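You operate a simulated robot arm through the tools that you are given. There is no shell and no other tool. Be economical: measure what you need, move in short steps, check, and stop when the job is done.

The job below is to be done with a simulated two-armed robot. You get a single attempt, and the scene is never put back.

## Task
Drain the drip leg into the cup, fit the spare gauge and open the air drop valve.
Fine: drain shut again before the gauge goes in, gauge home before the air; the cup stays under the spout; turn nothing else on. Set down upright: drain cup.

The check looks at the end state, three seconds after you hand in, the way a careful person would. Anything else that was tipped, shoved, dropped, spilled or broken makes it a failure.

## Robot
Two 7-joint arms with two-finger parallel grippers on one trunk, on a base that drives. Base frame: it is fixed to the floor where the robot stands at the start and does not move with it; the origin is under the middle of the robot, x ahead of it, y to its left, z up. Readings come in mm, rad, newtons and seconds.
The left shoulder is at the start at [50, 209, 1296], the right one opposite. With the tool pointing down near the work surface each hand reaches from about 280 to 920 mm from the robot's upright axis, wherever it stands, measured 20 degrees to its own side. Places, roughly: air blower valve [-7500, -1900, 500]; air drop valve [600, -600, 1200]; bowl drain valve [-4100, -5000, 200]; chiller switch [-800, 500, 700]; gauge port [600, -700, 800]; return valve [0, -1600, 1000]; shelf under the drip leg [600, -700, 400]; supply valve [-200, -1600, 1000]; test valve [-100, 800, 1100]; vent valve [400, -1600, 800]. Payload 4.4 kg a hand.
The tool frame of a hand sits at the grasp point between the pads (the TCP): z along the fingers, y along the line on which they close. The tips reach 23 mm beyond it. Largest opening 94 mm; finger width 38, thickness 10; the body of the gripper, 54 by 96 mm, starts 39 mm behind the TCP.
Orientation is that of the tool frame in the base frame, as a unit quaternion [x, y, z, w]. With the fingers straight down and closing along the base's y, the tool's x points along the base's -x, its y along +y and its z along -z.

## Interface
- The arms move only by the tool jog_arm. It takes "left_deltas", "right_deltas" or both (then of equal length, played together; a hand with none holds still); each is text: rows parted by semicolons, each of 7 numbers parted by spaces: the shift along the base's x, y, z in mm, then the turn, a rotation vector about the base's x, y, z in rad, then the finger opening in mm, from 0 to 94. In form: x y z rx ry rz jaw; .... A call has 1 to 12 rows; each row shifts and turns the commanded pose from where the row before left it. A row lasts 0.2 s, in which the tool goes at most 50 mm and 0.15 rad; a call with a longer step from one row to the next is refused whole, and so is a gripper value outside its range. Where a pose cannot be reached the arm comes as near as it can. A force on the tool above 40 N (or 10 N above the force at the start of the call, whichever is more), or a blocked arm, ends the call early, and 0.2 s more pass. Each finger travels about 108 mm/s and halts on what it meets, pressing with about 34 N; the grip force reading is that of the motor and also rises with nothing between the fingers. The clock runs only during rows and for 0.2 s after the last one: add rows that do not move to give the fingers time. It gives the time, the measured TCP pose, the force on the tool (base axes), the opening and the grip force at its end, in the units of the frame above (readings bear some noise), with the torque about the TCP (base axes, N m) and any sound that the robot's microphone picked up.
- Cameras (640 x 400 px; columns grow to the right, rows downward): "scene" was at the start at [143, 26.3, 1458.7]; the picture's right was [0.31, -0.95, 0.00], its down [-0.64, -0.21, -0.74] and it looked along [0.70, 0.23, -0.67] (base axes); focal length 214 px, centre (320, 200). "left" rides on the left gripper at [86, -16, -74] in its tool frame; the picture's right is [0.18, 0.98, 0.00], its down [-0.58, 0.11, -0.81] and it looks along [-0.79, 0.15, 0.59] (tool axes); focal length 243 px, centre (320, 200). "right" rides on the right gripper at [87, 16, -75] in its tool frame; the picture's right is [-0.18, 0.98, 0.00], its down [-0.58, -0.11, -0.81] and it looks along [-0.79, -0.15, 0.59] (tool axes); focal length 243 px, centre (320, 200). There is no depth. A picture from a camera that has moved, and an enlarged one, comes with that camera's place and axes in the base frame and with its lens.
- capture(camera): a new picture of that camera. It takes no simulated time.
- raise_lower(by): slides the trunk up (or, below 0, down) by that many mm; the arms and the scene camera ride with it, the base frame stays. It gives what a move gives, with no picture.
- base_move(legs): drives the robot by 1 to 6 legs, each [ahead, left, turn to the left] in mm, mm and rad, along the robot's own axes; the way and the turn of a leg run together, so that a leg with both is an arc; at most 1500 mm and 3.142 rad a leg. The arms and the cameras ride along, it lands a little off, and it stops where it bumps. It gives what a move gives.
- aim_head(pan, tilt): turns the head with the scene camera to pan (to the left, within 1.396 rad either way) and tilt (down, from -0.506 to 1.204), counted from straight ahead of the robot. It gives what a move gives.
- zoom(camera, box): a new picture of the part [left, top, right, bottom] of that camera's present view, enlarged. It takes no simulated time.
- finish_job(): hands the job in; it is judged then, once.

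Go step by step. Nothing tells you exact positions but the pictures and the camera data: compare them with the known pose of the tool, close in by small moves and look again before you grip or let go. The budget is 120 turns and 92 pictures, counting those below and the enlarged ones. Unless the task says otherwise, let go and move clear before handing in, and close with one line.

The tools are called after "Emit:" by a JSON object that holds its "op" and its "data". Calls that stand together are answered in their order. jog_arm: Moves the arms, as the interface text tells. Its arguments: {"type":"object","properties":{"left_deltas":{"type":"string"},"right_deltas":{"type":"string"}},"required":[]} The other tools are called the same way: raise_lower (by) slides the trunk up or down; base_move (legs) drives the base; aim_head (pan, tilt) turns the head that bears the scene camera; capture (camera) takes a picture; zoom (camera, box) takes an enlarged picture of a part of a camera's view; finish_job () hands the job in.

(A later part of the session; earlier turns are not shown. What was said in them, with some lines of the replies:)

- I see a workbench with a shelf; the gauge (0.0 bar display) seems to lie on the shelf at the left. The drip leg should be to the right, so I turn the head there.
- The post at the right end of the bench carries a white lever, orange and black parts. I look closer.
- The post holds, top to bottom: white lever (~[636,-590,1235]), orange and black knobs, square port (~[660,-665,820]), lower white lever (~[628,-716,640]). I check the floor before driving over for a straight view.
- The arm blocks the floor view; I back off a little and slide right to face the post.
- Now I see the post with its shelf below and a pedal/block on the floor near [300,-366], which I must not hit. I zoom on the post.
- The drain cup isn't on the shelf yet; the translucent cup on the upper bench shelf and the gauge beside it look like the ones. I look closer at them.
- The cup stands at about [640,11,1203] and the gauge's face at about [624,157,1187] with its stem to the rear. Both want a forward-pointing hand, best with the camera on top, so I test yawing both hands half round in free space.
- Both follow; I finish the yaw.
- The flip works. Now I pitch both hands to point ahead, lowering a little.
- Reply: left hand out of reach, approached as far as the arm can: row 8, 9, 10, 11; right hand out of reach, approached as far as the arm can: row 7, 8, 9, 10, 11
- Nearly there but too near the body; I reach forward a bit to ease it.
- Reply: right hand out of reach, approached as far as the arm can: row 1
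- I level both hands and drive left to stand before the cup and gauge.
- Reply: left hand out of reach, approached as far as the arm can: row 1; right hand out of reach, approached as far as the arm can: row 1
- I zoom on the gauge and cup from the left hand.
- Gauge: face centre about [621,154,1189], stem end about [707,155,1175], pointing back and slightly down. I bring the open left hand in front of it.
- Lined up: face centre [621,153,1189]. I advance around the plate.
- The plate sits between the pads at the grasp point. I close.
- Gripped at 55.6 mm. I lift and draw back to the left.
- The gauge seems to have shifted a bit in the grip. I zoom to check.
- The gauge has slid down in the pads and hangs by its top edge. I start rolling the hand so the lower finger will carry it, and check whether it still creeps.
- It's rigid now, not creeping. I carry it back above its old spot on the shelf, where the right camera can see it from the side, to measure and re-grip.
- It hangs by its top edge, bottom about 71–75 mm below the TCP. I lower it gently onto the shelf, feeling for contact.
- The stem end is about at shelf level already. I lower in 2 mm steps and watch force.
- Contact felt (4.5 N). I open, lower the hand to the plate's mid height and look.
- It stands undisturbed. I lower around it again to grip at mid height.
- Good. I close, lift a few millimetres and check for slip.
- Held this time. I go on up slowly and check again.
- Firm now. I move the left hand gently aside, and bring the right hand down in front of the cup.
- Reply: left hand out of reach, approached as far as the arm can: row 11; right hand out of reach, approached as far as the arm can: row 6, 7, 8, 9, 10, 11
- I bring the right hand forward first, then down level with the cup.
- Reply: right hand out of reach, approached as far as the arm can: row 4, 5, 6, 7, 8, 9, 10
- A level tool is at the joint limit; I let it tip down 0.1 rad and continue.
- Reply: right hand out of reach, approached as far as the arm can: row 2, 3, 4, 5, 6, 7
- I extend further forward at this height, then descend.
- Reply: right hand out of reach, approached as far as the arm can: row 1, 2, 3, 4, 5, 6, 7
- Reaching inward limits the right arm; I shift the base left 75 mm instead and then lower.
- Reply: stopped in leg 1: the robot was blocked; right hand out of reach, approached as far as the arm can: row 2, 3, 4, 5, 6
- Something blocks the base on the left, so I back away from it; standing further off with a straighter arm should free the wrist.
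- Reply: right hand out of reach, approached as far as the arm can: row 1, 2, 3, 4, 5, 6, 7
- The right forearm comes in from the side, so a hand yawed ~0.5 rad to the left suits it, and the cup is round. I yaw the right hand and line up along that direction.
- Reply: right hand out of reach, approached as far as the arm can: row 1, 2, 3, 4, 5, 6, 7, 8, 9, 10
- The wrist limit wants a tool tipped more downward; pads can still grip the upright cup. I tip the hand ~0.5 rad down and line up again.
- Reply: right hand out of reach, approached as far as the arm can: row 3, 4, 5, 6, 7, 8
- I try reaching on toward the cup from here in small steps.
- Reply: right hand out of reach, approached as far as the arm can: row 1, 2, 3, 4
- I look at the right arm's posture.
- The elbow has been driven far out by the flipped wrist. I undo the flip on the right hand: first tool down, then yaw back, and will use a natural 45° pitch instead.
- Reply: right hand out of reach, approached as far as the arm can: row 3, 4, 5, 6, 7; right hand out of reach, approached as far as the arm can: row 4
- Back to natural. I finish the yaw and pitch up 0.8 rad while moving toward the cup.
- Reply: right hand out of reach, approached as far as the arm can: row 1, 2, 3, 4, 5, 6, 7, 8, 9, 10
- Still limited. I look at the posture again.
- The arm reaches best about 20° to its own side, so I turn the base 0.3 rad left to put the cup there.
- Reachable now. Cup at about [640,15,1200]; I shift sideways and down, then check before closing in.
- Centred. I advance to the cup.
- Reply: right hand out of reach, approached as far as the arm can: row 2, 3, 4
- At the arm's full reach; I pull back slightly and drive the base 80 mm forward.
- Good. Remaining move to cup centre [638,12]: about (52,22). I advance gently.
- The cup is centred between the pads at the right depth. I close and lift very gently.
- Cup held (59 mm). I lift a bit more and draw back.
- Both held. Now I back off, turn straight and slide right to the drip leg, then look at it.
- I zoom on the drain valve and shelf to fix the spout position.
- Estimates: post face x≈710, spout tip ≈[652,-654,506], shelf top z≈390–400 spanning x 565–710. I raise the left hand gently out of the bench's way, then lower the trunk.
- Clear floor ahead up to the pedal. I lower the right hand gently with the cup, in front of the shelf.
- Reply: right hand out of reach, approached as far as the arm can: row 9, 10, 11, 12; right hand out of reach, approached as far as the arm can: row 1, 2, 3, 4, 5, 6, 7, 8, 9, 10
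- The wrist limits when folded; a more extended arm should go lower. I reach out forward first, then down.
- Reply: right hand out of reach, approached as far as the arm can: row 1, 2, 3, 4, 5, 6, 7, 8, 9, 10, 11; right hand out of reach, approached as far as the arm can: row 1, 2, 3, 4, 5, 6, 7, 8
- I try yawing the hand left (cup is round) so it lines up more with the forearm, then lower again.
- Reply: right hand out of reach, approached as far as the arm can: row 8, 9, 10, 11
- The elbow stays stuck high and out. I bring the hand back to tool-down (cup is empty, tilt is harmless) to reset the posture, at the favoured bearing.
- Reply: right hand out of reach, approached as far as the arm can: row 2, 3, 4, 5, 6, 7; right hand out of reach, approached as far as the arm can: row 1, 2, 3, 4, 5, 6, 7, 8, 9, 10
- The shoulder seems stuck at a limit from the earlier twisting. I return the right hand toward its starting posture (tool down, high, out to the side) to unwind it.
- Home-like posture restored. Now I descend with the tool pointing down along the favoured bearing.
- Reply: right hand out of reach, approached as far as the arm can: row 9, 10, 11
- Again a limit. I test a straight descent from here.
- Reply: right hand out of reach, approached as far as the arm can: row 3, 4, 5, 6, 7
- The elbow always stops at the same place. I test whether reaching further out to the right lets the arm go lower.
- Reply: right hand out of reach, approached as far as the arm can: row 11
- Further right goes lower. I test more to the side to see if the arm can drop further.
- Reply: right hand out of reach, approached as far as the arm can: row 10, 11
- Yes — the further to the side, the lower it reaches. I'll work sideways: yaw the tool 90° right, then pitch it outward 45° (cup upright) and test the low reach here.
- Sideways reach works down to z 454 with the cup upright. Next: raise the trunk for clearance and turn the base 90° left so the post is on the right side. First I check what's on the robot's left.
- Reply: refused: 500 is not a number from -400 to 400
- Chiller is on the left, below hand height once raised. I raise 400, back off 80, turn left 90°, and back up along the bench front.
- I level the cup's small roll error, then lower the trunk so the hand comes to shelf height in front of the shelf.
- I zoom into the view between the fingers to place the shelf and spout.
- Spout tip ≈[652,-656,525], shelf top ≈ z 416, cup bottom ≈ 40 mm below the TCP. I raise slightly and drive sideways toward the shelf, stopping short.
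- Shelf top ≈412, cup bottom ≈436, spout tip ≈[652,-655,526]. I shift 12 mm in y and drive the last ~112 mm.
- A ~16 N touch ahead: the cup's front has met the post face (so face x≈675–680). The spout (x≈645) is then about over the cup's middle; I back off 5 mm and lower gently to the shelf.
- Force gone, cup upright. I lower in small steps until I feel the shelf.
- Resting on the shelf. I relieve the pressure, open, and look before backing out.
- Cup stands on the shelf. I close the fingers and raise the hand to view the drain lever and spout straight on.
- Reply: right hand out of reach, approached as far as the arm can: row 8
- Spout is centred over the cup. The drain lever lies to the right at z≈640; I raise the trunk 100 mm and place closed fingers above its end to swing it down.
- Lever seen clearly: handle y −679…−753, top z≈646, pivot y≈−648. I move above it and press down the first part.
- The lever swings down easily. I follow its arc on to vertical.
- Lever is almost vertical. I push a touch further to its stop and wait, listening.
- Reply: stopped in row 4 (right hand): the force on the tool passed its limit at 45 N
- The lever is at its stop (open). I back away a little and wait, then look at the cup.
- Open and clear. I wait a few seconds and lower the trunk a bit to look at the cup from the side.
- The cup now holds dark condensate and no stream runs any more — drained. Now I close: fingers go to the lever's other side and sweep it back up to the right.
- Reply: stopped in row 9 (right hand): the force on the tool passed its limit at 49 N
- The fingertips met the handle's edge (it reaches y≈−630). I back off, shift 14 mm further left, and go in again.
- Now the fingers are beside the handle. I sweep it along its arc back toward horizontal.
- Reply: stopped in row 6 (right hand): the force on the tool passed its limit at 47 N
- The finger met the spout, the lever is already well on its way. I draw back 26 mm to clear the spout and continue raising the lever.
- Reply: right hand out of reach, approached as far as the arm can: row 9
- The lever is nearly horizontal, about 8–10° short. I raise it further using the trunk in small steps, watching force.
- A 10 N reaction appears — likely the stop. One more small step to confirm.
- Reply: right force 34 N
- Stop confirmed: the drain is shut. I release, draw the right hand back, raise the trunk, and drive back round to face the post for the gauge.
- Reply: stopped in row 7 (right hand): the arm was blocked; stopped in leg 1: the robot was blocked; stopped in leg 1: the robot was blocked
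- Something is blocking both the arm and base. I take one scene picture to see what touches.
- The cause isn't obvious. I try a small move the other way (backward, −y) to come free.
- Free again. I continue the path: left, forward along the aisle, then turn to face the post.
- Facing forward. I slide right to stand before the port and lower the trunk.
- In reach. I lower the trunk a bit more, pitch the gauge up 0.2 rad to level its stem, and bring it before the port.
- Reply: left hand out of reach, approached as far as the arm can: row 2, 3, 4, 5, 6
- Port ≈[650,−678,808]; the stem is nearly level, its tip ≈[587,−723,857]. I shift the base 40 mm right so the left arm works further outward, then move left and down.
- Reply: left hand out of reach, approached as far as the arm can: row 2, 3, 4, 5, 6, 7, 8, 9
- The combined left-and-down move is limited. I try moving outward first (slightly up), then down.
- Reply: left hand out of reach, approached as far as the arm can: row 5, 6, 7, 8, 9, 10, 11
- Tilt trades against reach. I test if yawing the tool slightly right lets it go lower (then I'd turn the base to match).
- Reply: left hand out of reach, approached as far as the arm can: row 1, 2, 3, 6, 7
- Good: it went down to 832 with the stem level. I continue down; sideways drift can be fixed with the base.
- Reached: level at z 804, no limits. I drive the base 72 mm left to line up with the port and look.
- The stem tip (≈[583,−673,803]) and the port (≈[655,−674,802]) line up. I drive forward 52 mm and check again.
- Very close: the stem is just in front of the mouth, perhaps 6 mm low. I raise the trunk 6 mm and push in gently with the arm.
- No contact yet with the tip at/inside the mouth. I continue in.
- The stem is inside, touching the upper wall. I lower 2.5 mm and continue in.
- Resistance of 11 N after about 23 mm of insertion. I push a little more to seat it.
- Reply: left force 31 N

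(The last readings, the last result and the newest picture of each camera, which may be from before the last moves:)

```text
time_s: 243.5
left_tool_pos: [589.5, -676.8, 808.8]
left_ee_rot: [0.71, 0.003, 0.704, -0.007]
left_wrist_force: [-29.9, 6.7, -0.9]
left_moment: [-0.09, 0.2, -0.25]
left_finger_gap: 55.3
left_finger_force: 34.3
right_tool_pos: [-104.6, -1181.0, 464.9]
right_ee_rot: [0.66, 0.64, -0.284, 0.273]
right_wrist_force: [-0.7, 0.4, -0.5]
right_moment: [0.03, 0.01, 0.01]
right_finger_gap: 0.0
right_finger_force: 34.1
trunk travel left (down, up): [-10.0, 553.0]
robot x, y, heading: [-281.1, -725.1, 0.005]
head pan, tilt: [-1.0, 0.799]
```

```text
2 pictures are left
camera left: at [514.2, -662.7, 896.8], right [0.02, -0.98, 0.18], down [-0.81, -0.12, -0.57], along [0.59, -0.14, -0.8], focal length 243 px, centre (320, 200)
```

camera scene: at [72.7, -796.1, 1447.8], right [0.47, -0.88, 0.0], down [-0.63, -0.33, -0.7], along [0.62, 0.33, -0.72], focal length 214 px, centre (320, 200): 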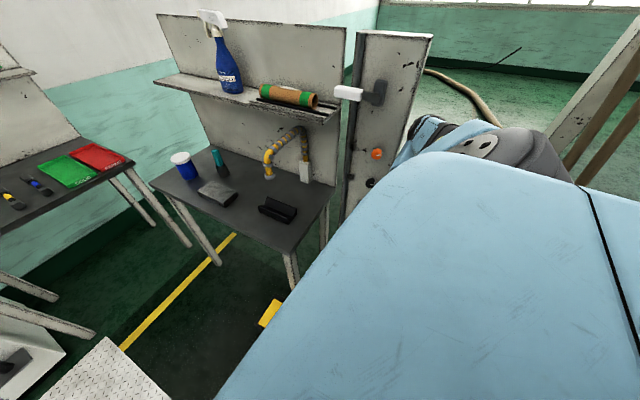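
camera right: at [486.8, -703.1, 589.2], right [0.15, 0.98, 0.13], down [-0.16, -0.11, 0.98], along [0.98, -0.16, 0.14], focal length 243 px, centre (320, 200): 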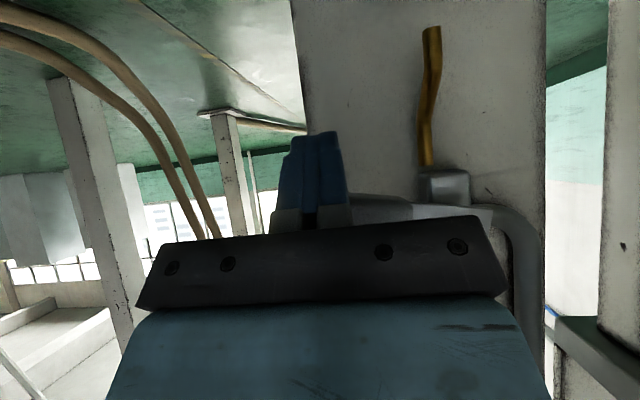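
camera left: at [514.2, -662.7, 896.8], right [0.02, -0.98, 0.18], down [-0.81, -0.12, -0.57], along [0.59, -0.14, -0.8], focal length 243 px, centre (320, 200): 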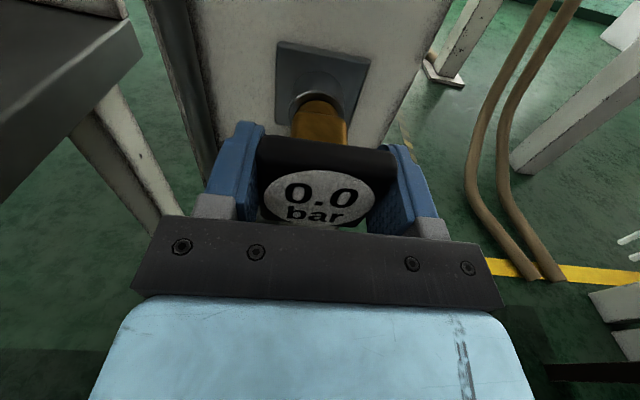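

Stem fully in, brass at the socket rim. I push on to the limit to make sure it's home.

Emit:
{"op": "jog_arm", "data": {"left_deltas": "2 0 0 0 0 0 0;2 0 0 0 0 0 0;2 0 0 0 0 0 0;2 0 0 0 0 0 0;0 0 0 0 0 0 0"}}

```text
time_s: 244.7
left_tool_pos: [596.8, -676.0, 810.1]
left_ee_rot: [0.71, 0.003, 0.704, -0.007]
left_wrist_force: [-22.9, 4.6, 1.7]
left_moment: [0.06, 0.23, 0.0]
left_finger_gap: 55.7
left_finger_force: 33.9
right_tool_pos: [-104.1, -1180.3, 466.0]
right_ee_rot: [0.659, 0.64, -0.284, 0.273]
right_wrist_force: [0.4, -0.7, 1.3]
right_moment: [-0.01, 0.01, -0.01]
right_finger_gap: 0.1
right_finger_force: 33.9
trunk travel left (down, up): [-10.0, 553.0]
robot x, y, heading: [-278.5, -730.2, 0.005]
head pan, tilt: [-1.0, 0.799]
```

Force dropped — either it's sliding home or the pads slip over the plate. I'll release, draw back, close the fingers and push the plate face squarely.

Emit:
{"op": "jog_arm", "data": {"left_deltas": "-1 0 0 0 0 0 0;0 0 0 0 0 0 60;0 0 0 0 0 0 75;0 0 0 0 0 0 94;0 0 0 0 0 0 94;-10 0 0 0 0 0 94;-15 0 0 0 0 0 94;-20 0 0 0 0 0 94;-20 0 0 0 0 0 94;0 0 0 0 0 0 94"}}

Emit:
{"op": "jog_arm", "data": {"left_deltas": "0 0 0 0 0 0 60;0 0 -2 0 0 0 40;0 0 -2 0 0 0 20;0 0 0 0 0 0 0;0 0 0 0 0 0 0;10 0 0 0 0 0 0;10 0 0 0 0 0 0;5 0 0 0 0 0 0;0 0 0 0 0 0 0"}}

```text
time_s: 246.9
left_tool_pos: [532.4, -677.3, 810.0]
left_ee_rot: [0.711, 0.003, 0.703, -0.007]
left_wrist_force: [-0.4, 0.1, -0.3]
left_moment: [-0.04, 0.0, -0.04]
left_finger_gap: 94.0
left_finger_force: 0.1
right_tool_pos: [-104.6, -1180.5, 465.1]
right_ee_rot: [0.659, 0.641, -0.284, 0.273]
right_wrist_force: [-0.7, 0.5, 1.6]
right_moment: [-0.01, 0.01, 0.0]
right_finger_gap: 0.3
right_finger_force: 33.7
trunk travel left (down, up): [-10.0, 553.0]
robot x, y, heading: [-279.7, -727.1, 0.004]
head pan, tilt: [-1.0, 0.799]
```

```text
time_s: 248.9
left_tool_pos: [553.9, -677.1, 805.2]
left_ee_rot: [0.711, 0.005, 0.703, -0.009]
left_wrist_force: [-19.7, 4.5, 2.5]
left_moment: [-0.01, -0.45, 0.15]
left_finger_gap: 0.0
left_finger_force: 34.0
right_tool_pos: [-106.0, -1181.1, 465.8]
right_ee_rot: [0.659, 0.641, -0.283, 0.274]
right_wrist_force: [-0.5, -0.3, 0.3]
right_moment: [0.01, 0.02, -0.02]
right_finger_gap: 0.0
right_finger_force: 33.9
trunk travel left (down, up): [-10.0, 553.0]
robot x, y, heading: [-283.2, -729.6, -0.003]
head pan, tilt: [-1.0, 0.799]
```

Fingertips meet the plate at x≈577 (so the pads had slipped). I push harder on the face to see if it moves further.

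Emit:
{"op": "jog_arm", "data": {"left_deltas": "2 0 0 0 0 0 0;2 0 0 0 0 0 0;0 0 0 0 0 0 0"}}

Emit:
{"op": "jog_arm", "data": {"left_deltas": "2 0 0 0 0 0 0;2 0 0 0 0 0 0;0 0 0 0 0 0 0"}}

```text
time_s: 249.4
left_tool_pos: [558.5, -677.1, 809.4]
left_ee_rot: [0.71, 0.005, 0.704, -0.009]
left_wrist_force: [-25.4, 3.6, 11.1]
left_moment: [-0.05, -0.69, 0.09]
left_finger_gap: 0.1
left_finger_force: 33.5
right_tool_pos: [-105.3, -1181.0, 466.2]
right_ee_rot: [0.66, 0.64, -0.283, 0.274]
right_wrist_force: [-0.5, -0.3, -0.4]
right_moment: [-0.02, 0.0, 0.01]
right_finger_gap: 0.1
right_finger_force: 34.1
trunk travel left (down, up): [-10.0, 553.0]
robot x, y, heading: [-282.0, -731.1, 0.0]
head pan, tilt: [-1.0, 0.799]
stopped in row 2 (left hand): the force on the tool passed its limit at 42 N (the readings are from after the stop); the commanded pose is now the measured one
```

```text
time_s: 249.8
left_tool_pos: [557.3, -676.7, 809.2]
left_ee_rot: [0.709, 0.005, 0.705, -0.009]
left_wrist_force: [-25.8, 4.6, 10.6]
left_moment: [-0.05, -0.69, 0.1]
left_finger_gap: 0.0
left_finger_force: 34.4
right_tool_pos: [-105.4, -1180.3, 465.6]
right_ee_rot: [0.659, 0.64, -0.283, 0.275]
right_wrist_force: [0.0, 0.4, 0.6]
right_moment: [-0.04, -0.01, -0.01]
right_finger_gap: 0.1
right_finger_force: 34.0
trunk travel left (down, up): [-10.0, 553.0]
robot x, y, heading: [-283.8, -727.7, 0.0]
head pan, tilt: [-1.0, 0.799]
stopped in row 1 (left hand): the force on the tool passed its limit at 43 N (the readings are from after the stop); the commanded pose is now the measured one
```

It holds against 40 N. I back off and look whether the gauge is home.

Emit:
{"op": "jog_arm", "data": {"left_deltas": "-8 0 0 0 0 0 0;-12 0 0 0 0 0 0;-15 0 3 0 0 0 0;-15 0 6 0 0 0 0;-15 0 6 0 0 0 0;0 0 0 0 0 0 0"}}

Emit:
{"op": "zoom", "data": {"camera": "left", "box": [230, 0, 410, 135]}}

```text
time_s: 251.2
left_tool_pos: [494.7, -676.5, 819.5]
left_ee_rot: [0.711, 0.005, 0.704, -0.008]
left_wrist_force: [-0.4, -0.9, 0.2]
left_moment: [0.01, 0.01, -0.01]
left_finger_gap: 0.0
left_finger_force: 33.8
right_tool_pos: [-105.1, -1182.5, 464.6]
right_ee_rot: [0.659, 0.641, -0.285, 0.272]
right_wrist_force: [0.5, -0.2, -0.1]
right_moment: [0.01, -0.01, 0.01]
right_finger_gap: 0.0
right_finger_force: 33.9
trunk travel left (down, up): [-10.0, 553.0]
robot x, y, heading: [-277.5, -728.9, 0.004]
head pan, tilt: [-1.0, 0.799]
```

```text
2.96 times, centred on (320, 68) of left
camera zoom: at [420.6, -663.4, 907.3], right [0.02, -0.98, 0.18], down [-0.81, -0.12, -0.57], along [0.58, -0.13, -0.8], focal length 719 px, centre (320, 593)
```

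zoom: 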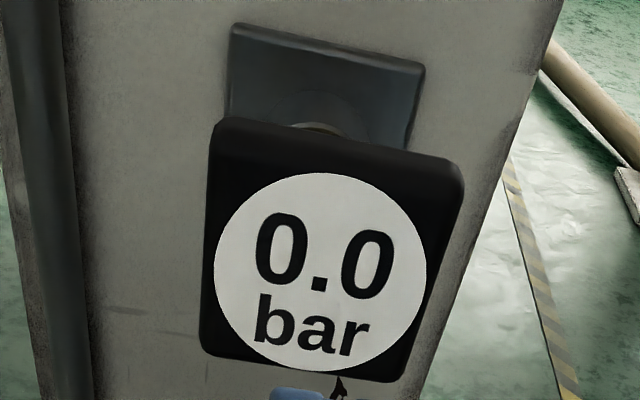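

The gauge stands upright in the port with no stem showing. One more square push, slightly lower, to be certain it's seated.

Emit:
{"op": "jog_arm", "data": {"left_deltas": "12 0 -6 0 0 0 0;14 0 -7 0 0 0 0;14 0 -6 0 0 0 0;8 0 0 0 0 0 0;5 0 0 0 0 0 0;4 0 0 0 0 0 0;3 0 -1 0 0 0 0;3 0 -1 0 0 0 0;3 0 -1 0 0 0 0"}}

```text
time_s: 253.4
left_tool_pos: [556.7, -678.3, 799.9]
left_ee_rot: [0.712, 0.005, 0.702, -0.009]
left_wrist_force: [-20.8, 3.3, 7.7]
left_moment: [-0.08, -0.59, 0.1]
left_finger_gap: 0.0
left_finger_force: 34.1
right_tool_pos: [-106.2, -1180.8, 465.7]
right_ee_rot: [0.659, 0.64, -0.283, 0.274]
right_wrist_force: [0.3, 0.2, 0.1]
right_moment: [0.0, 0.05, 0.02]
right_finger_gap: 0.0
right_finger_force: 33.3
trunk travel left (down, up): [-10.0, 553.0]
robot x, y, heading: [-281.5, -729.7, 0.0]
head pan, tilt: [-1.0, 0.799]
stopped in row 9 (left hand): the force on the tool passed its limit at 42 N (the readings are from after the stop); the commanded pose is now the measured one
```

Same hard stop — the gauge is home. Next the air valve: I retreat, raise the trunk and shift left so the closed left fingers come above the white lever (handle y −550…−620, z≈1238, pivot y≈−652).

Emit:
{"op": "jog_arm", "data": {"left_deltas": "-10 0 0 0 0 0 0;-20 0 0 0 0 0 0;-25 0 0 0 0 0 0;-25 0 0 0 0 0 0;-20 0 0 0 0 0 0;0 0 0 0 0 0 0"}}

Emit:
{"op": "raise_lower", "data": {"by": 400}}

Emit:
{"op": "raise_lower", "data": {"by": 90}}

Emit:
{"op": "base_move", "data": {"legs": [[0, 98, 0]]}}

```text
time_s: 254.8
left_tool_pos: [459.3, -678.7, 795.2]
left_ee_rot: [0.713, 0.005, 0.701, -0.009]
left_wrist_force: [-0.1, 0.5, 0.6]
left_moment: [-0.04, -0.02, 0.01]
left_finger_gap: 0.0
left_finger_force: 34.2
right_tool_pos: [-105.4, -1181.0, 465.2]
right_ee_rot: [0.659, 0.641, -0.285, 0.273]
right_wrist_force: [-0.2, 0.6, 0.1]
right_moment: [0.0, 0.02, 0.04]
right_finger_gap: 0.0
right_finger_force: 34.0
trunk travel left (down, up): [-10.0, 553.0]
robot x, y, heading: [-281.3, -729.7, 0.001]
head pan, tilt: [-1.0, 0.799]
```

```text
time_s: 258.6
left_tool_pos: [460.1, -678.6, 1196.4]
left_ee_rot: [0.713, 0.006, 0.701, -0.01]
left_wrist_force: [0.0, -0.2, -0.1]
left_moment: [0.02, 0.02, 0.02]
left_finger_gap: 0.0
left_finger_force: 34.4
right_tool_pos: [-105.4, -1180.6, 865.2]
right_ee_rot: [0.658, 0.642, -0.283, 0.273]
right_wrist_force: [-0.1, -0.1, 0.6]
right_moment: [0.0, -0.04, 0.01]
right_finger_gap: 0.2
right_finger_force: 33.6
trunk travel left (down, up): [-410.0, 153.0]
robot x, y, heading: [-277.8, -727.3, 0.003]
head pan, tilt: [-1.0, 0.799]
```

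```text
time_s: 259.9
left_tool_pos: [459.4, -679.2, 1285.5]
left_ee_rot: [0.713, 0.006, 0.701, -0.01]
left_wrist_force: [-0.5, 0.5, -0.1]
left_moment: [0.02, -0.01, 0.01]
left_finger_gap: 0.0
left_finger_force: 34.1
right_tool_pos: [-105.9, -1182.0, 955.7]
right_ee_rot: [0.659, 0.641, -0.284, 0.273]
right_wrist_force: [-0.9, -0.2, 0.0]
right_moment: [0.02, 0.02, -0.03]
right_finger_gap: 0.0
right_finger_force: 34.3
trunk travel left (down, up): [-500.0, 63.0]
robot x, y, heading: [-282.3, -726.9, 0.003]
head pan, tilt: [-1.0, 0.799]
```

```text
time_s: 261.4
left_tool_pos: [459.4, -583.6, 1286.3]
left_ee_rot: [0.712, 0.005, 0.702, -0.01]
left_wrist_force: [-0.1, -0.5, 0.2]
left_moment: [-0.01, 0.01, 0.03]
left_finger_gap: 0.1
left_finger_force: 34.1
right_tool_pos: [-106.4, -1084.3, 954.1]
right_ee_rot: [0.659, 0.641, -0.285, 0.273]
right_wrist_force: [1.5, 0.1, -0.1]
right_moment: [0.0, -0.02, 0.01]
right_finger_gap: 0.0
right_finger_force: 34.0
trunk travel left (down, up): [-500.0, 63.0]
robot x, y, heading: [-281.8, -627.9, 0.001]
head pan, tilt: [-1.0, 0.799]
```

I drive forward so the fingertips are over the lever (tip x≈647, z 1286, above the handle).

Emit:
{"op": "base_move", "data": {"legs": [[163, 0, 0]]}}

Emit:
{"op": "raise_lower", "data": {"by": -14}}

Emit:
{"op": "raise_lower", "data": {"by": -10}}

Emit:
{"op": "raise_lower", "data": {"by": -10}}

```text
time_s: 262.8
left_tool_pos: [615.4, -582.0, 1287.6]
left_ee_rot: [0.712, 0.005, 0.702, -0.01]
left_wrist_force: [0.7, 0.2, 0.1]
left_moment: [0.01, 0.02, -0.02]
left_finger_gap: 0.0
left_finger_force: 33.3
right_tool_pos: [50.9, -1083.9, 954.4]
right_ee_rot: [0.659, 0.641, -0.284, 0.273]
right_wrist_force: [0.3, 0.9, -0.7]
right_moment: [0.0, 0.01, -0.01]
right_finger_gap: 0.4
right_finger_force: 33.9
trunk travel left (down, up): [-500.0, 63.0]
robot x, y, heading: [-124.5, -632.0, -0.001]
head pan, tilt: [-1.0, 0.799]
```

```text
time_s: 263.4
left_tool_pos: [615.9, -582.6, 1272.2]
left_ee_rot: [0.713, 0.005, 0.701, -0.009]
left_wrist_force: [-1.4, 0.2, 4.1]
left_moment: [0.01, 0.03, -0.05]
left_finger_gap: 0.0
left_finger_force: 34.2
right_tool_pos: [51.1, -1083.7, 940.6]
right_ee_rot: [0.659, 0.641, -0.284, 0.272]
right_wrist_force: [-0.3, 0.0, -0.2]
right_moment: [0.0, 0.0, 0.01]
right_finger_gap: 0.0
right_finger_force: 34.2
trunk travel left (down, up): [-486.0, 77.0]
robot x, y, heading: [-127.7, -633.1, 0.003]
head pan, tilt: [-1.0, 0.799]
```

```text
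time_s: 264.0
left_tool_pos: [618.1, -582.7, 1273.0]
left_ee_rot: [0.706, 0.007, 0.708, -0.009]
left_wrist_force: [-5.4, -1.7, 12.6]
left_moment: [-0.1, 0.13, -0.04]
left_finger_gap: 0.0
left_finger_force: 33.5
right_tool_pos: [50.7, -1084.9, 931.5]
right_ee_rot: [0.659, 0.64, -0.284, 0.274]
right_wrist_force: [-0.5, -0.2, -0.5]
right_moment: [-0.02, -0.03, 0.0]
right_finger_gap: 0.0
right_finger_force: 33.6
trunk travel left (down, up): [-476.0, 87.0]
robot x, y, heading: [-125.2, -630.5, 0.003]
head pan, tilt: [-1.0, 0.799]
stopped: the force on the tool passed its limit at 42 N (the readings are from after the stop); the commanded pose is now the measured one
```

```text
time_s: 264.5
left_tool_pos: [620.7, -582.3, 1272.4]
left_ee_rot: [0.7, 0.011, 0.714, -0.009]
left_wrist_force: [-8.6, -1.1, 16.2]
left_moment: [-0.14, 0.22, -0.02]
left_finger_gap: 0.2
left_finger_force: 34.2
right_tool_pos: [50.3, -1083.7, 923.4]
right_ee_rot: [0.659, 0.641, -0.283, 0.274]
right_wrist_force: [0.1, 0.2, -0.7]
right_moment: [0.03, 0.01, -0.03]
right_finger_gap: 0.1
right_finger_force: 34.2
trunk travel left (down, up): [-468.0, 96.0]
robot x, y, heading: [-123.2, -630.6, 0.002]
head pan, tilt: [-1.0, 0.799]
stopped: the force on the tool passed its limit at 45 N (the readings are from after the stop); the commanded pose is now the measured one
```

The lever won't go down, so it opens upward. I lift off, back out, drop below the handle and come in underneath.

Emit:
{"op": "raise_lower", "data": {"by": 20}}

Emit:
{"op": "base_move", "data": {"legs": [[-70, 0, 0]]}}

Emit:
{"op": "raise_lower", "data": {"by": -94}}

Emit:
{"op": "base_move", "data": {"legs": [[66, 0, 0]]}}

```text
time_s: 265.2
left_tool_pos: [622.3, -581.1, 1287.7]
left_ee_rot: [0.703, 0.01, 0.711, -0.01]
left_wrist_force: [-0.7, -0.2, 0.4]
left_moment: [0.0, -0.02, 0.01]
left_finger_gap: 0.1
left_finger_force: 34.1
right_tool_pos: [52.3, -1085.6, 943.4]
right_ee_rot: [0.659, 0.641, -0.284, 0.273]
right_wrist_force: [0.1, 0.1, -1.3]
right_moment: [0.01, -0.02, 0.01]
right_finger_gap: 0.1
right_finger_force: 34.0
trunk travel left (down, up): [-488.0, 76.0]
robot x, y, heading: [-124.3, -636.0, 0.003]
head pan, tilt: [-1.0, 0.799]
```

```text
time_s: 266.2
left_tool_pos: [554.0, -581.0, 1286.6]
left_ee_rot: [0.703, 0.009, 0.711, -0.008]
left_wrist_force: [-0.2, -0.2, 0.8]
left_moment: [-0.02, 0.02, 0.03]
left_finger_gap: 0.0
left_finger_force: 33.9
right_tool_pos: [-14.4, -1085.2, 942.3]
right_ee_rot: [0.659, 0.641, -0.284, 0.273]
right_wrist_force: [0.2, -0.2, -0.2]
right_moment: [0.04, -0.03, 0.01]
right_finger_gap: 0.0
right_finger_force: 34.3
trunk travel left (down, up): [-488.0, 76.0]
robot x, y, heading: [-196.5, -635.7, -0.002]
head pan, tilt: [-1.0, 0.799]
```

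```text
time_s: 267.5
left_tool_pos: [554.4, -581.9, 1194.6]
left_ee_rot: [0.703, 0.009, 0.711, -0.009]
left_wrist_force: [0.4, 0.4, 0.1]
left_moment: [-0.02, 0.02, 0.05]
left_finger_gap: 0.1
left_finger_force: 33.9
right_tool_pos: [-16.6, -1084.1, 849.1]
right_ee_rot: [0.66, 0.64, -0.284, 0.273]
right_wrist_force: [-0.2, 0.1, 0.3]
right_moment: [0.02, 0.0, 0.0]
right_finger_gap: 0.2
right_finger_force: 33.9
trunk travel left (down, up): [-394.0, 170.0]
robot x, y, heading: [-189.6, -630.6, -0.003]
head pan, tilt: [-1.0, 0.799]
```

```text
time_s: 268.5
left_tool_pos: [618.8, -581.8, 1192.1]
left_ee_rot: [0.702, 0.01, 0.712, -0.009]
left_wrist_force: [-0.2, -0.6, -0.7]
left_moment: [-0.03, -0.01, -0.06]
left_finger_gap: 0.0
left_finger_force: 33.9
right_tool_pos: [47.0, -1084.3, 849.1]
right_ee_rot: [0.658, 0.641, -0.284, 0.273]
right_wrist_force: [-0.7, -0.5, -1.6]
right_moment: [0.01, 0.02, 0.0]
right_finger_gap: 0.0
right_finger_force: 33.8
trunk travel left (down, up): [-394.0, 170.0]
robot x, y, heading: [-131.1, -633.0, 0.004]
head pan, tilt: [-1.0, 0.799]
```

Underneath, free. I raise in steps and watch the force.

Emit:
{"op": "raise_lower", "data": {"by": 18}}

Emit:
{"op": "raise_lower", "data": {"by": 15}}

Emit:
{"op": "raise_lower", "data": {"by": 25}}

```text
time_s: 269.1
left_tool_pos: [617.3, -582.9, 1211.9]
left_ee_rot: [0.703, 0.009, 0.711, -0.008]
left_wrist_force: [1.2, 0.7, -1.2]
left_moment: [0.0, -0.02, 0.0]
left_finger_gap: 0.4
left_finger_force: 33.9
right_tool_pos: [47.2, -1084.8, 867.5]
right_ee_rot: [0.659, 0.641, -0.284, 0.273]
right_wrist_force: [-0.3, 0.0, 0.7]
right_moment: [-0.02, -0.01, -0.02]
right_finger_gap: 0.1
right_finger_force: 34.2
trunk travel left (down, up): [-412.0, 152.0]
robot x, y, heading: [-128.8, -632.7, 0.005]
head pan, tilt: [-1.0, 0.799]
```

```text
time_s: 269.8
left_tool_pos: [617.1, -581.9, 1225.9]
left_ee_rot: [0.703, 0.009, 0.711, -0.009]
left_wrist_force: [-0.8, 0.7, 0.2]
left_moment: [0.02, 0.02, 0.0]
left_finger_gap: 0.1
left_finger_force: 34.0
right_tool_pos: [47.0, -1085.1, 881.3]
right_ee_rot: [0.659, 0.641, -0.284, 0.273]
right_wrist_force: [0.1, 0.0, -0.5]
right_moment: [0.0, 0.03, -0.03]
right_finger_gap: 0.0
right_finger_force: 33.5
trunk travel left (down, up): [-427.0, 137.0]
robot x, y, heading: [-126.8, -633.4, 0.001]
head pan, tilt: [-1.0, 0.799]
```

```text
time_s: 270.5
left_tool_pos: [616.9, -583.6, 1252.8]
left_ee_rot: [0.702, 0.01, 0.712, -0.01]
left_wrist_force: [0.2, -0.5, 0.3]
left_moment: [-0.01, 0.02, -0.03]
left_finger_gap: 0.0
left_finger_force: 33.9
right_tool_pos: [46.2, -1084.7, 906.5]
right_ee_rot: [0.659, 0.64, -0.285, 0.272]
right_wrist_force: [0.5, -0.5, 0.0]
right_moment: [0.03, 0.02, -0.01]
right_finger_gap: 0.0
right_finger_force: 34.1
trunk travel left (down, up): [-452.0, 112.0]
robot x, y, heading: [-124.6, -634.0, 0.008]
head pan, tilt: [-1.0, 0.799]
```

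The lever swings up freely. I follow the arc: up, then sideways toward vertical until the stop.

Emit:
{"op": "raise_lower", "data": {"by": 32}}

Emit:
{"op": "jog_arm", "data": {"left_deltas": "0 -6 0 0 0 0 0;0 -8 0 0 0 0 0;0 0 0 0 0 0 0"}}

Emit:
{"op": "raise_lower", "data": {"by": 20}}

Emit:
{"op": "jog_arm", "data": {"left_deltas": "0 -6 0 0 0 0 0;0 -6 0 0 0 0 0;0 -6 0 0 0 0 0;0 -6 0 0 0 0 0;0 -6 0 0 0 0 0;0 -5 0 0 0 0 0;0 -4 0 0 0 0 0;0 -4 0 0 0 0 0;0 -4 0 0 0 0 0;0 0 0 0 0 0 0"}}

```text
time_s: 271.2
left_tool_pos: [617.7, -583.2, 1283.7]
left_ee_rot: [0.703, 0.009, 0.711, -0.008]
left_wrist_force: [1.5, 0.6, -0.3]
left_moment: [0.01, 0.06, 0.02]
left_finger_gap: 0.1
left_finger_force: 34.0
right_tool_pos: [47.0, -1085.2, 939.5]
right_ee_rot: [0.659, 0.64, -0.284, 0.273]
right_wrist_force: [-0.1, 0.3, -0.1]
right_moment: [-0.01, 0.01, 0.02]
right_finger_gap: 0.0
right_finger_force: 34.2
trunk travel left (down, up): [-484.0, 80.0]
robot x, y, heading: [-130.6, -632.1, 0.004]
head pan, tilt: [-1.0, 0.799]
```

```text
time_s: 272.0
left_tool_pos: [615.9, -596.6, 1283.3]
left_ee_rot: [0.703, 0.009, 0.711, -0.009]
left_wrist_force: [0.6, 0.4, -1.1]
left_moment: [0.02, -0.01, -0.02]
left_finger_gap: 0.0
left_finger_force: 34.1
right_tool_pos: [45.9, -1084.1, 938.4]
right_ee_rot: [0.659, 0.64, -0.285, 0.273]
right_wrist_force: [0.5, 0.5, 0.2]
right_moment: [0.03, 0.03, 0.01]
right_finger_gap: 0.0
right_finger_force: 34.3
trunk travel left (down, up): [-484.0, 80.0]
robot x, y, heading: [-128.6, -629.0, 0.002]
head pan, tilt: [-1.0, 0.799]
```

```text
time_s: 272.7
left_tool_pos: [617.3, -596.1, 1304.7]
left_ee_rot: [0.703, 0.009, 0.711, -0.009]
left_wrist_force: [0.1, 0.1, 0.3]
left_moment: [0.02, 0.02, -0.01]
left_finger_gap: 0.0
left_finger_force: 34.2
right_tool_pos: [46.7, -1084.6, 959.0]
right_ee_rot: [0.66, 0.64, -0.285, 0.272]
right_wrist_force: [0.9, 0.7, -0.2]
right_moment: [0.01, 0.01, -0.01]
right_finger_gap: 0.0
right_finger_force: 33.8
trunk travel left (down, up): [-504.0, 60.0]
robot x, y, heading: [-126.9, -635.3, 0.003]
head pan, tilt: [-1.0, 0.799]
```

```text
time_s: 274.8
left_tool_pos: [617.5, -629.6, 1303.3]
left_ee_rot: [0.702, 0.016, 0.711, -0.017]
left_wrist_force: [-6.7, 27.2, -0.5]
left_moment: [0.57, 0.12, -0.05]
left_finger_gap: 0.0
left_finger_force: 33.6
right_tool_pos: [47.5, -1082.2, 959.2]
right_ee_rot: [0.658, 0.641, -0.283, 0.274]
right_wrist_force: [0.3, -0.3, 0.0]
right_moment: [-0.02, 0.0, 0.02]
right_finger_gap: 0.0
right_finger_force: 33.9
trunk travel left (down, up): [-504.0, 60.0]
robot x, y, heading: [-125.6, -625.1, 0.004]
head pan, tilt: [-1.0, 0.799]
stopped in row 10 (left hand): the force on the tool passed its limit at 42 N (the readings are from after the stop); the commanded pose is now the measured one
```

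The lever met its stop exactly at vertical — the air valve is open. I back off clear and take the last picture to verify.

Emit:
{"op": "jog_arm", "data": {"left_deltas": "0 8 0 0 0 0 0;0 10 0 0 0 0 0;0 10 0 0 0 0 0;0 0 0 0 0 0 0"}}

Emit:
{"op": "base_move", "data": {"legs": [[-200, 0, 0]]}}

Emit:
{"op": "aim_head", "data": {"pan": -0.1, "tilt": 0.75}}

Emit:
{"op": "zoom", "data": {"camera": "scene", "box": [200, 40, 480, 300]}}

```text
time_s: 275.8
left_tool_pos: [617.2, -611.1, 1303.6]
left_ee_rot: [0.703, 0.011, 0.711, -0.013]
left_wrist_force: [0.4, 0.1, 1.2]
left_moment: [0.01, 0.01, 0.0]
left_finger_gap: 0.0
left_finger_force: 34.0
right_tool_pos: [47.5, -1083.8, 958.4]
right_ee_rot: [0.658, 0.642, -0.283, 0.273]
right_wrist_force: [-0.4, 0.2, -0.4]
right_moment: [-0.01, -0.01, -0.01]
right_finger_gap: 0.0
right_finger_force: 34.2
trunk travel left (down, up): [-504.0, 60.0]
robot x, y, heading: [-130.7, -631.7, 0.007]
head pan, tilt: [-1.0, 0.799]
```

```text
time_s: 277.4
left_tool_pos: [417.5, -611.2, 1302.5]
left_ee_rot: [0.703, 0.013, 0.711, -0.014]
left_wrist_force: [0.5, -0.4, -0.5]
left_moment: [0.02, 0.0, 0.0]
left_finger_gap: 0.0
left_finger_force: 34.0
right_tool_pos: [-154.5, -1084.7, 959.3]
right_ee_rot: [0.658, 0.642, -0.284, 0.273]
right_wrist_force: [-0.3, -0.5, 1.1]
right_moment: [-0.02, 0.0, 0.05]
right_finger_gap: 0.0
right_finger_force: 33.8
trunk travel left (down, up): [-504.0, 60.0]
robot x, y, heading: [-334.3, -633.8, 0.005]
head pan, tilt: [-1.0, 0.799]
```

```text
time_s: 278.6
left_tool_pos: [416.0, -610.6, 1301.9]
left_ee_rot: [0.703, 0.012, 0.711, -0.013]
left_wrist_force: [-0.3, 0.3, 0.1]
left_moment: [0.0, 0.02, 0.01]
left_finger_gap: 0.1
left_finger_force: 33.9
right_tool_pos: [-155.7, -1083.7, 959.4]
right_ee_rot: [0.658, 0.642, -0.283, 0.273]
right_wrist_force: [0.0, 0.0, -0.1]
right_moment: [0.0, -0.02, 0.0]
right_finger_gap: 0.1
right_finger_force: 34.0
trunk travel left (down, up): [-504.0, 60.0]
robot x, y, heading: [-333.4, -630.2, 0.004]
head pan, tilt: [-0.099, 0.75]
```

```text
1.54 times, centred on (340, 170) of scene
camera zoom: at [-185.4, -640.2, 1586.4], right [-0.1, -1.0, 0.0], down [-0.68, 0.07, -0.73], along [0.73, -0.07, -0.68], focal length 330 px, centre (289, 246)
```

zoom: 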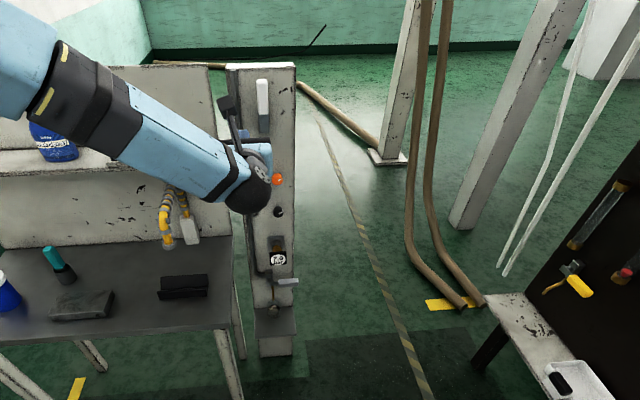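

The last picture shows the air lever vertical, the gauge upright in its port, the drain lever horizontal and the cup standing on its shelf. Both hands are clear, so I hand in.

Emit:
{"op": "finish_job", "data": {}}

```text
The job is handed in.
```

I drained the drip leg into the cup, closed the drain valve, pushed the spare gauge in to its stop and then opened the air drop valve. The cup is upright under the spout. While I was backing away from the drain, the base and right arm were blocked once by something I couldn't identify; the last picture showed nothing moved.
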